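You operate a simulated robot arm through the tools that you are given. There is no shell and no other tool. Be economical: measure what you need, move in short steps, check, and stop when the job is done.

The job below is to be done with a simulated robot arm. You get a single attempt, and the scene is never put back.

JOB
Put the computer mouse on the white blotter.
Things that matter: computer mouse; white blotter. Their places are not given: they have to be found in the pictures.

The check looks at the end state, three seconds after you hand in, the way a careful person would. Anything else that was tipped, shoved, dropped, spilled or broken makes it a failure.

ROBOT AND FRAMES
A 6-joint arm with a two-finger parallel gripper, fixed in place. Base frame: the origin is at the foot of the arm, x ahead of it, y to its left, z up; the work surface is at about z = 0. Lengths are in cm, angles in rad, forces in N, time in s.
With the tool pointing down near the work surface it reaches from about 14 to 58 cm from the base axis. Its first joint turns from -1.152 to 1.152 rad. Payload 2.1 kg.
The TCP is the grasp point between the finger pads, 3 cm short of the fingertips. In the tool frame z runs along the fingers and y along their closing line. The gripper opens to 9.4 cm. The fingers are 2.8 cm wide and 1 cm thick; the gripper's body (5 by 9.6 cm) begins 5.5 cm behind the TCP.
Orientation is that of the tool frame in the base frame, as a unit quaternion [x, y, z, w]. With the fingers straight down and closing along the base's y, the tool's x points along the base's -x, its y along +y and its z along -z.

CONTROLS
- The arm moves only by the tool drive_tool. Its argument "series" is a list of rows, each an object of numbers (a shift or turn left out is 0, a gripper value left out holds the last): "tx", "ty", "tz": the shift along the tool's x, y, z in m; "yaw": the turn about the tool's z in rad; "gripper": the gripper command, from -1 (shut) to 1 (fully open), values between in proportion. In form: [{"tx": .., "ty": .., "tz": .., "yaw": .., "gripper": ..}, ...]. A call has 1 to 20 rows; each row shifts and turns the commanded pose from where the row before left it, along the tool's axes as they then stand. Each row takes 0.2 s and may step no farther than 5 cm and 0.15 rad from the row before; otherwise, or with a gripper value out of range, the whole call is refused. A pose out of reach is approached as far as the arm can. The call stops where the force on the tool passes 40 N (or 10 N more than at its start, if that is more) or the arm is blocked; 0.2 s more then pass. The fingers move at their own pace (about 7.2 cm/s each) and stop on an object; they squeeze with about 23 N. The grip force told is the motor's: it shows also when the fingers shut on nothing. Time passes only in rows, and 0.2 s behind the last, so rows that do not move let the fingers close. It gives the time, the measured TCP pose, the force on the tool (base axes), the opening and the grip force at its end, in the units of the frame above (readings bear some noise).
- Cameras (640 x 400 px; columns grow to the right, rows downward): "scene" is fixed at [2.55, -34.03, 51.64]; the picture's right is [0.94, -0.33, 0.00], its down [-0.13, -0.37, -0.92] and it looks along [0.30, 0.87, -0.39] (base axes); focal length 326 px, centre (320, 200). "wrist" rides on the gripper at [-3.7, 0, -5.8] in the tool frame; the picture's right is [0.00, -1.00, 0.00], its down [0.97, 0.00, -0.24] and it looks along [0.24, 0.00, 0.97] (tool axes); focal length 218 px, centre (320, 200).
- capture(camera): a new picture of that camera. The clock stands still meanwhile.
- point_at(camera, pixels): for up to 12 pixels [column, row] of the newest picture of that camera ("zoom" is the newest enlarged one), the place [x, y, z] in the base frame of the surface seen there, good to about 0.3 cm, but the place of the scene camera against the robot may be out by one fixed shift of up to 2.5 cm in any direction. The clock stands still meanwhile.
- close_up(camera, box): a new picture of the part [left, top, right, bottom] of that camera's present view, enlarged. The clock stands still meanwhile.
- hand_in(): hands the job in; it is judged then, once.

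Go step by step. Measure first, check grasps and placings, and put right what went wrong. The budget is 60 turns and 26 pictures, counting those below and the enlarged ones. Unless the task says otherwise, let go and move clear before handing in, and close with one line.

The tools are called by a JSON object that holds its "op" and its "data". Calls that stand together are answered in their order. drive_tool: Moves the arm, as the interface text tells. Its arguments: {"type":"object","properties":{"series":{"type":"array","items":{"type":"object","properties":{"tx":{"type":"number"},"ty":{"type":"number"},"tz":{"type":"number"},"yaw":{"type":"number"},"gripper":{"type":"number"}}}}},"required":["series"]} The other tools are called the same way: capture (camera) takes a picture; point_at (camera, pixels) gives the place of the surface under pixels of a picture; close_up (camera, box) takes an enlarged picture of a part of a camera's view; hand_in () hands the job in.

At the start:

```text
clock: 0.0
ee_pos: [18.19, 23.03, 31.11]
tcp_rot: [0.0, 1.0, 0.0, 0.0]
wrist_force: [0.1, 0.3, 0.1]
finger_gap: 9.4
gripper_force: 0.1
```

scene: 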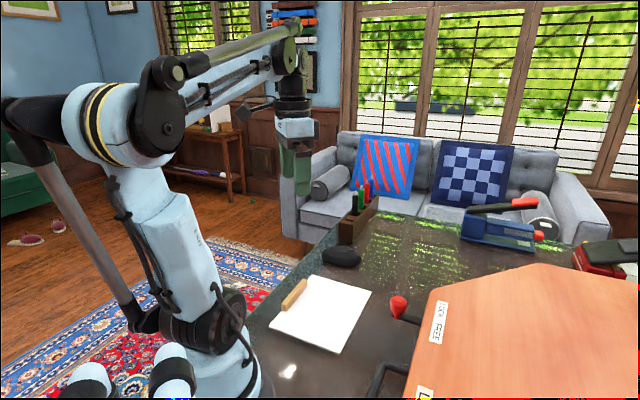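
wrist: 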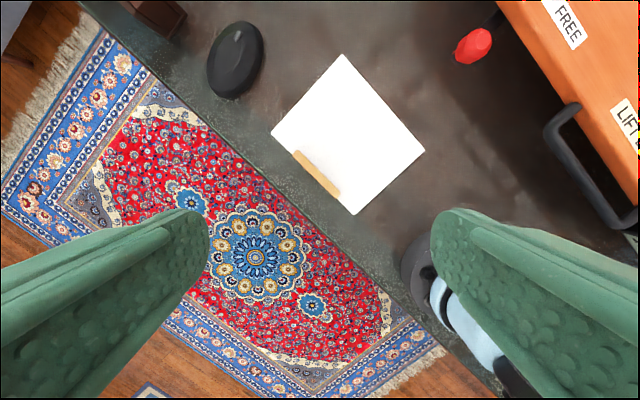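

The wrist picture shows the mouse at about (236,60), the white blotter around (348,135), and a wooden strip on its edge near (316,173). I'll measure these places next.

{"op": "point_at", "data": {"camera": "wrist", "pixels": [[236, 60], [245, 24], [225, 95], [210, 55], [260, 65], [343, 55], [424, 151], [355, 213], [272, 132], [316, 173], [365, 125], [200, 110]]}}

{"op": "close_up", "data": {"camera": "wrist", "box": [120, 0, 440, 200]}}

{"op": "close_up", "data": {"camera": "scene", "box": [240, 160, 480, 360]}}

```text
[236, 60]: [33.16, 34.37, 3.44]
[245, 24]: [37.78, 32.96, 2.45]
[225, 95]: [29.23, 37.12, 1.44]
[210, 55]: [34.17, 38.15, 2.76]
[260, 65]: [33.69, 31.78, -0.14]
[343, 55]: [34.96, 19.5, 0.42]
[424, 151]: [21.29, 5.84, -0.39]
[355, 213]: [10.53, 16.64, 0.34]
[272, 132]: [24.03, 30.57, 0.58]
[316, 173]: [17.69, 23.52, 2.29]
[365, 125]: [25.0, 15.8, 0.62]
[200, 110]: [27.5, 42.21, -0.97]
```

```text
2.00 times, centred on (280, 100) of wrist
```

zoom: 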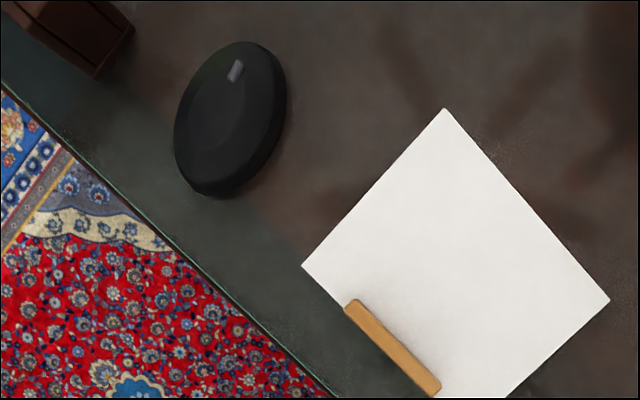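

```text
2.00 times, centred on (360, 260) of scene
```

zoom: 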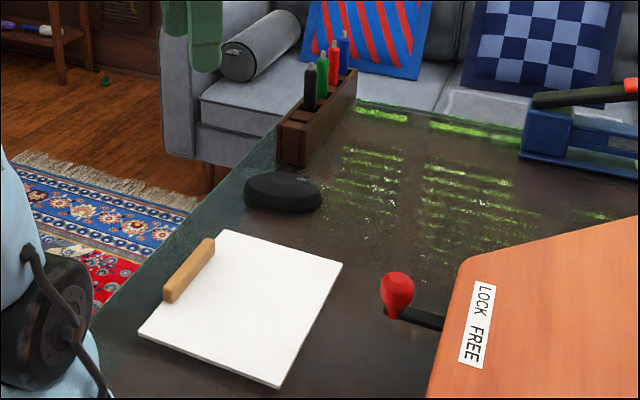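

The mouse is about 12 cm long and 8 cm wide, centred near (33.5, 34.5), with its top at about z 3.4 and its long axis turned about 0.3 rad clockwise. I'll move above it and turn the gripper, then look closer.

{"op": "drive_tool", "data": {"series": [{"tx": -0.0247, "ty": 0.0192, "tz": 0.013, "gripper": 1}, {"tx": -0.0247, "ty": 0.0192, "tz": 0.013}, {"tx": -0.0247, "ty": 0.0192, "tz": 0.013}, {"tx": -0.0247, "ty": 0.0192, "tz": 0.013}, {"tx": -0.0247, "ty": 0.0192, "tz": 0.013}, {"tx": -0.0247, "ty": 0.0192, "tz": 0.013}, {"yaw": 0.15}, {"yaw": 0.15}, {}]}}

{"op": "capture", "data": {"camera": "wrist"}}

```text
clock: 2.0
ee_pos: [33.23, 34.71, 23.28]
tcp_rot: [0.149, 0.989, 0.001, 0.0]
wrist_force: [0.1, 0.3, -0.5]
finger_gap: 9.42
gripper_force: 0.1
```

```text
21 pictures are left
```

wrist: 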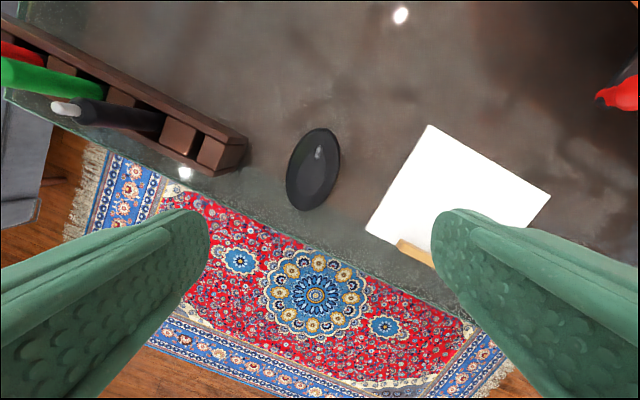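

The mouse is now at (313,169), nearly in line with the tool. I'll measure its edges.

{"op": "point_at", "data": {"camera": "wrist", "pixels": [[313, 169], [322, 131], [303, 207], [290, 178], [338, 160], [313, 185], [300, 145], [345, 185], [246, 150], [200, 172]]}}

{"op": "close_up", "data": {"camera": "wrist", "box": [240, 110, 400, 230]}}

```text
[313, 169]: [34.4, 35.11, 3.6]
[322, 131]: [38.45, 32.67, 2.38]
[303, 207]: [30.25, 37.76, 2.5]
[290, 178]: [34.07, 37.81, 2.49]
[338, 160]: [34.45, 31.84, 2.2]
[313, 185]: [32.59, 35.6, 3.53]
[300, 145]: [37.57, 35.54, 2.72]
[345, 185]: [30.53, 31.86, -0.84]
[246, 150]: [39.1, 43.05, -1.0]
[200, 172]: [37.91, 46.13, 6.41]
```

```text
3.33 times, centred on (320, 170) of wrist
```

zoom: 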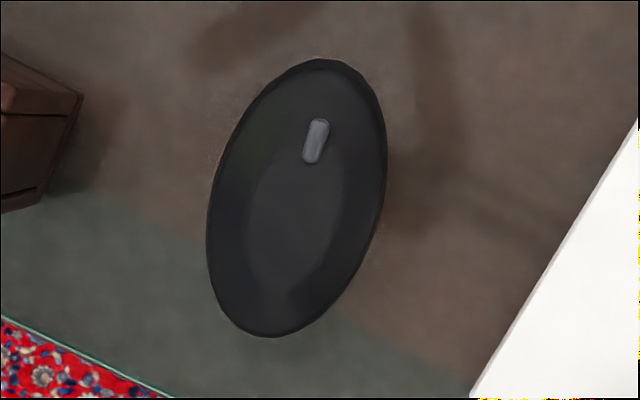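

The mouse centre is about (34.4, 35.1), its width about 6 cm, and its long axis needs about 0.25 rad more turn. I'll centre, turn and descend partway.

{"op": "drive_tool", "data": {"series": [{"tx": -0.0095, "ty": 0.007}, {"yaw": 0.125}, {"yaw": 0.125}, {"tz": 0.03}, {"tz": 0.03}, {"tz": 0.03}, {"tz": 0.03}, {}, {}]}}

{"op": "capture", "data": {"camera": "wrist"}}

```text
clock: 4.0
ee_pos: [34.15, 35.06, 11.06]
tcp_rot: [0.271, 0.963, 0.0, 0.0]
wrist_force: [-1.1, 0.1, 0.1]
finger_gap: 9.39
gripper_force: 0.1
```

```text
19 pictures are left
```

wrist: 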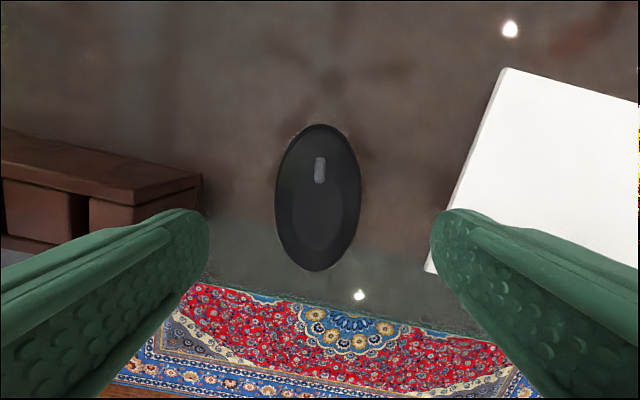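

The mouse sits centred at column 318 and is aligned. Before descending I'll check that the fingers clear the pen holder (corner near (203,175)) and the blotter edge near (430,270).

{"op": "point_at", "data": {"camera": "wrist", "pixels": [[319, 127], [318, 268], [277, 200], [359, 195], [318, 200], [200, 175], [190, 160], [205, 205], [505, 70], [452, 205], [240, 190], [390, 200]]}}

```text
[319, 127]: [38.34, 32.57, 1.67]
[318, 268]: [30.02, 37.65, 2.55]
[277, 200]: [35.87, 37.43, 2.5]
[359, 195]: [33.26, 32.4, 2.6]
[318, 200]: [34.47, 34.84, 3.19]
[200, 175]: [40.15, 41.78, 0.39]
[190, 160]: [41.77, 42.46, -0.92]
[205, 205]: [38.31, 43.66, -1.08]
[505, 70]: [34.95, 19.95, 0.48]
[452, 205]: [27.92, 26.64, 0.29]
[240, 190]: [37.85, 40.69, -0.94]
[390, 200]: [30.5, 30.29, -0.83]
```

The table there is at z about -0.9, and both fingers have more than 3 cm of clearance. I'll descend to TCP z of about 2.7 and close.

{"op": "drive_tool", "data": {"series": [{"tz": 0.025}, {"tz": 0.025}, {"tz": 0.02}, {"tz": 0.0135}, {}, {"gripper": -1}, {}, {}, {}, {}]}}

{"op": "capture", "data": {"camera": "wrist"}}

```text
clock: 5.1
ee_pos: [34.13, 35.02, 3.0]
tcp_rot: [0.271, 0.962, 0.0, 0.0]
wrist_force: [0.1, -0.3, 9.0]
finger_gap: 9.36
gripper_force: 0.1
stopped in row 5: the force on the tool passed its limit (the readings are from after the stop); the commanded pose is now the measured one
```

```text
18 pictures are left
```

wrist: 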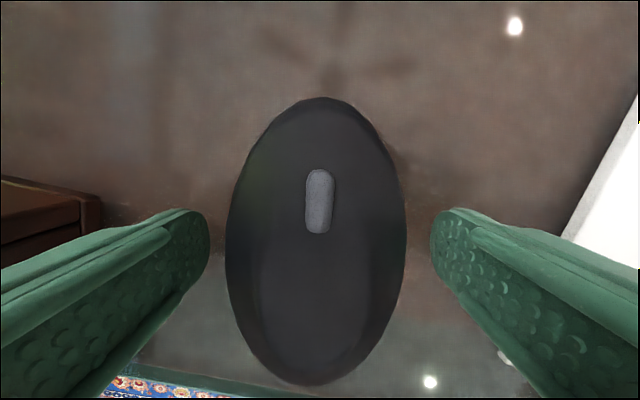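

The fingertips touched the table at TCP z 3.0, so the table is at z 0, and the mouse lies between the fingers without touching them. I'll rise 4 mm and close.

{"op": "drive_tool", "data": {"series": [{"tz": -0.004}, {}, {"gripper": -1}, {}, {}, {}, {}]}}

```text
clock: 6.7
ee_pos: [34.01, 34.98, 3.31]
tcp_rot: [0.271, 0.963, -0.001, 0.0]
wrist_force: [-0.9, -0.5, 0.7]
finger_gap: 6.45
gripper_force: 22.9
```

The fingers hold the mouse at a gap of 6.45 cm with 22.9 N. I'll lift it and check.

{"op": "drive_tool", "data": {"series": [{"tz": -0.02}, {"tz": -0.03}, {"tz": -0.03}, {"tz": -0.03}, {}, {}]}}

{"op": "capture", "data": {"camera": "wrist"}}

{"op": "capture", "data": {"camera": "scene"}}

```text
clock: 8.1
ee_pos: [34.12, 35.18, 14.52]
tcp_rot: [0.271, 0.963, 0.0, 0.0]
wrist_force: [1.1, 0.4, -0.2]
finger_gap: 6.47
gripper_force: 22.2
```

```text
17 pictures are left
```

wrist: 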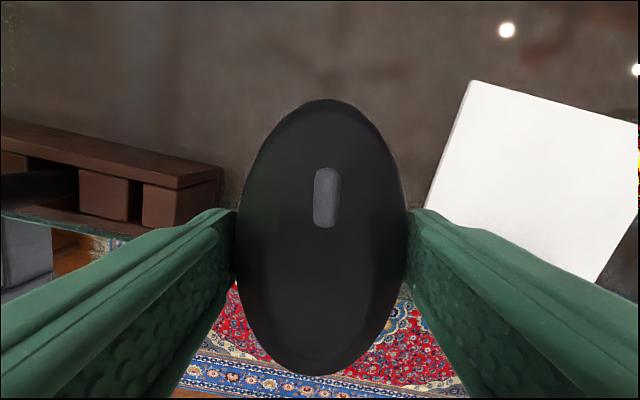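

```text
16 pictures are left
```

scene: 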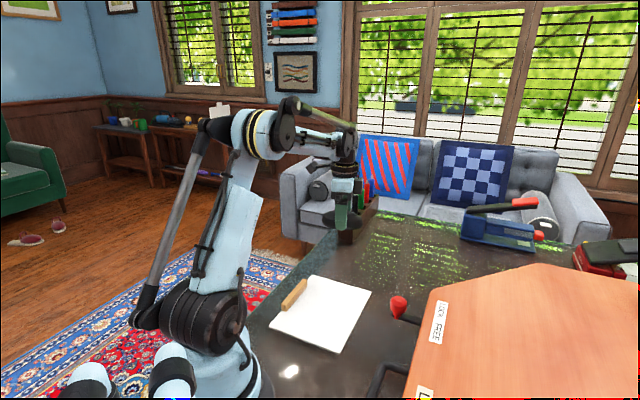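

The mouse is firmly held and centred on the TCP. The blotter's corners give a centre of about (22.7, 18.1), with the strip along the left edge, so I'll carry the mouse over to (23.3, 17.6) and turn it square to the blotter.

{"op": "drive_tool", "data": {"series": [{"ty": -0.02}, {"ty": -0.0344}, {"ty": -0.0344}, {"ty": -0.0344}, {"ty": -0.0344}, {"ty": -0.0288}, {"ty": -0.02}, {"yaw": 0.12}, {"yaw": 0.115}, {}, {}]}}

{"op": "capture", "data": {"camera": "wrist"}}

{"op": "capture", "data": {"camera": "scene"}}

```text
clock: 10.5
ee_pos: [23.28, 17.34, 14.32]
tcp_rot: [0.383, 0.924, 0.001, 0.0]
wrist_force: [0.5, 0.0, -1.5]
finger_gap: 6.46
gripper_force: 23.1
```

```text
15 pictures are left
```

wrist: 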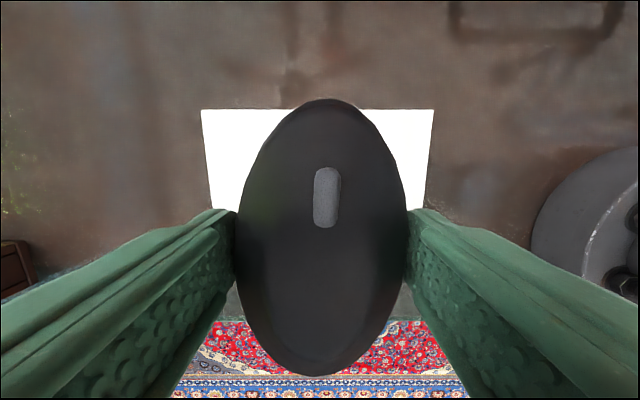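

```text
14 pictures are left
```

scene: 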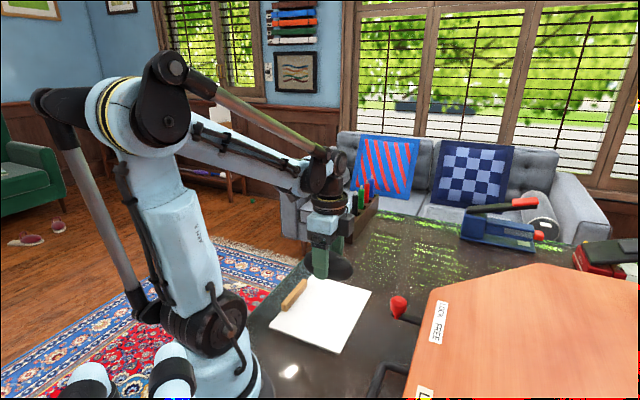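

The blotter's far edge (row 109, columns 202–433) is square and centred on the mouse. I'll verify its position before lowering.

{"op": "point_at", "data": {"camera": "wrist", "pixels": [[203, 111], [431, 111], [215, 180], [420, 190], [205, 90]]}}

{"op": "point_at", "data": {"camera": "scene", "pixels": [[371, 292], [335, 354], [270, 328], [308, 278], [295, 292], [299, 296], [330, 315], [340, 270]]}}

```text
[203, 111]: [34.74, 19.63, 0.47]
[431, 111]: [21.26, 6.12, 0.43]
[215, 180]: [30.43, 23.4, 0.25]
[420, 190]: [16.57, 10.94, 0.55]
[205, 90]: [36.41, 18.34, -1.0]
```

```text
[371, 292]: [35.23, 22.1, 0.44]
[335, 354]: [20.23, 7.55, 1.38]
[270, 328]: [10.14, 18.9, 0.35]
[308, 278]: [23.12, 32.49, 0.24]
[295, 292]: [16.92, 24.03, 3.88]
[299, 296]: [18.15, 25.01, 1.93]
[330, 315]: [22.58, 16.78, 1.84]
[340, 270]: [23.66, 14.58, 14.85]
```

The blotter edge is confirmed, with about 1.6 cm of margin in front of the mouse. Its top is roughly 1 cm above the table, so I'll lower to TCP z of about 5.

{"op": "drive_tool", "data": {"series": [{"tz": 0.025}, {"tz": 0.025}, {"tz": 0.02}, {"tz": 0.012}, {"tz": 0.008}, {}, {}]}}

```text
clock: 12.1
ee_pos: [23.27, 17.35, 5.34]
tcp_rot: [0.383, 0.924, 0.0, 0.001]
wrist_force: [-0.2, -1.1, -0.4]
finger_gap: 6.43
gripper_force: 22.2
```

There is no contact yet at TCP z 5.34. I'll continue in 2 mm steps.

{"op": "drive_tool", "data": {"series": [{"tz": 0.003}, {"tz": 0.003}, {"tz": 0.002}, {}, {}]}}

{"op": "close_up", "data": {"camera": "scene", "box": [240, 220, 400, 370]}}

```text
clock: 13.3
ee_pos: [23.24, 17.32, 4.54]
tcp_rot: [0.382, 0.924, 0.001, 0.0]
wrist_force: [0.1, 0.3, -1.9]
finger_gap: 6.44
gripper_force: 23.2
```

```text
2.67 times, centred on (320, 295) of scene
```

zoom: 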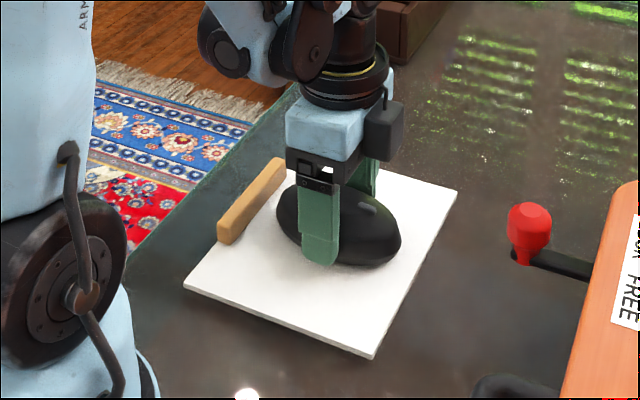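

Still no contact force at 4.54, and the mouse is just above the blotter and clear of the strip. I'll lower in small steps until it touches.

{"op": "drive_tool", "data": {"series": [{"tz": 0.002}, {}, {"tz": 0.002}, {}]}}

```text
clock: 14.3
ee_pos: [23.21, 17.38, 4.1]
tcp_rot: [0.383, 0.924, 0.0, -0.001]
wrist_force: [0.3, 0.3, -0.7]
finger_gap: 6.45
gripper_force: 22.9
```

There is no contact yet at 4.1, so I'll continue.

{"op": "drive_tool", "data": {"series": [{"tz": 0.001}, {}, {"tz": 0.001}, {}]}}

```text
clock: 15.3
ee_pos: [23.23, 17.42, 4.05]
tcp_rot: [0.383, 0.924, 0.0, 0.001]
wrist_force: [-1.1, 0.2, -1.1]
finger_gap: 6.43
gripper_force: 22.8
```

Still free, so I'll take a few more millimetre steps.

{"op": "drive_tool", "data": {"series": [{"tz": 0.001}, {}, {"tz": 0.001}, {}]}}

{"op": "close_up", "data": {"camera": "scene", "box": [280, 260, 360, 335]}}

```text
clock: 16.3
ee_pos: [23.36, 17.5, 3.75]
tcp_rot: [0.383, 0.924, -0.001, 0.0]
wrist_force: [-3.5, -1.0, 17.5]
finger_gap: 6.43
gripper_force: 23.4
```

```text
5.33 times, centred on (320, 298) of scene
```

zoom: 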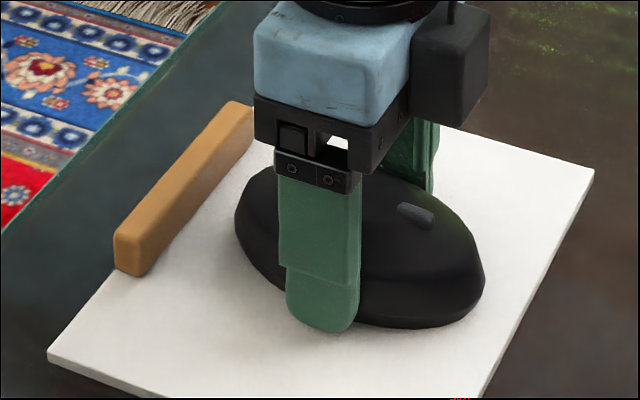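

Contact shows 17.5 N, so the mouse is on the blotter. I'll ease up 1 mm, open, and rise straight.

{"op": "drive_tool", "data": {"series": [{"tz": -0.001}, {}, {"gripper": -0.3}, {"gripper": 0.4}, {"gripper": 0.9}, {}, {}, {"tz": -0.02}, {"tz": -0.03}, {"tz": -0.04}, {"tz": -0.04}, {"tz": -0.03}, {}]}}

{"op": "capture", "data": {"camera": "wrist"}}

{"op": "close_up", "data": {"camera": "scene", "box": [240, 160, 480, 360]}}

```text
clock: 19.1
ee_pos: [23.08, 17.54, 20.21]
tcp_rot: [0.383, 0.924, 0.0, 0.0]
wrist_force: [0.3, 0.3, 0.4]
finger_gap: 8.99
gripper_force: 0.2
```

```text
11 pictures are left
```

wrist: 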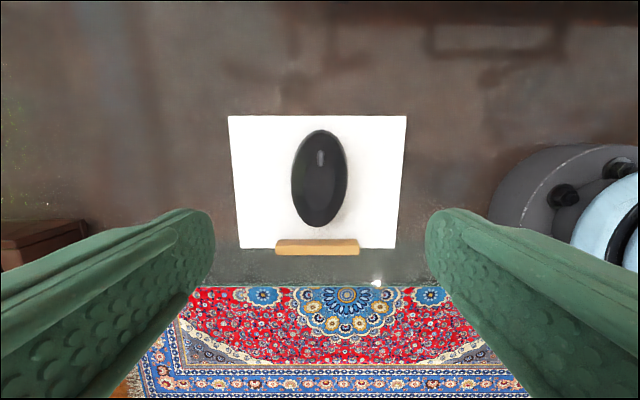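

```text
2.00 times, centred on (360, 260) of scene
```

zoom: 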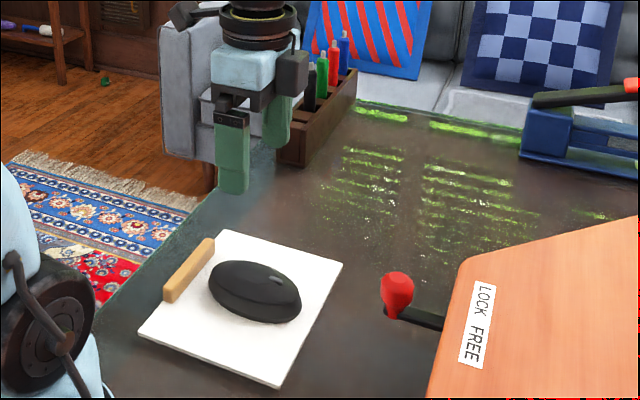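

The mouse (320,178) rests wholly on the blotter, the strip and blotter are in their old places, and the gripper is clear. I'll hand in.

{"op": "hand_in", "data": {}}

```text
The job is handed in.
```

The computer mouse is on the white blotter, released and with the arm moved clear; the last pictures show nothing else disturbed, and the job is handed in.
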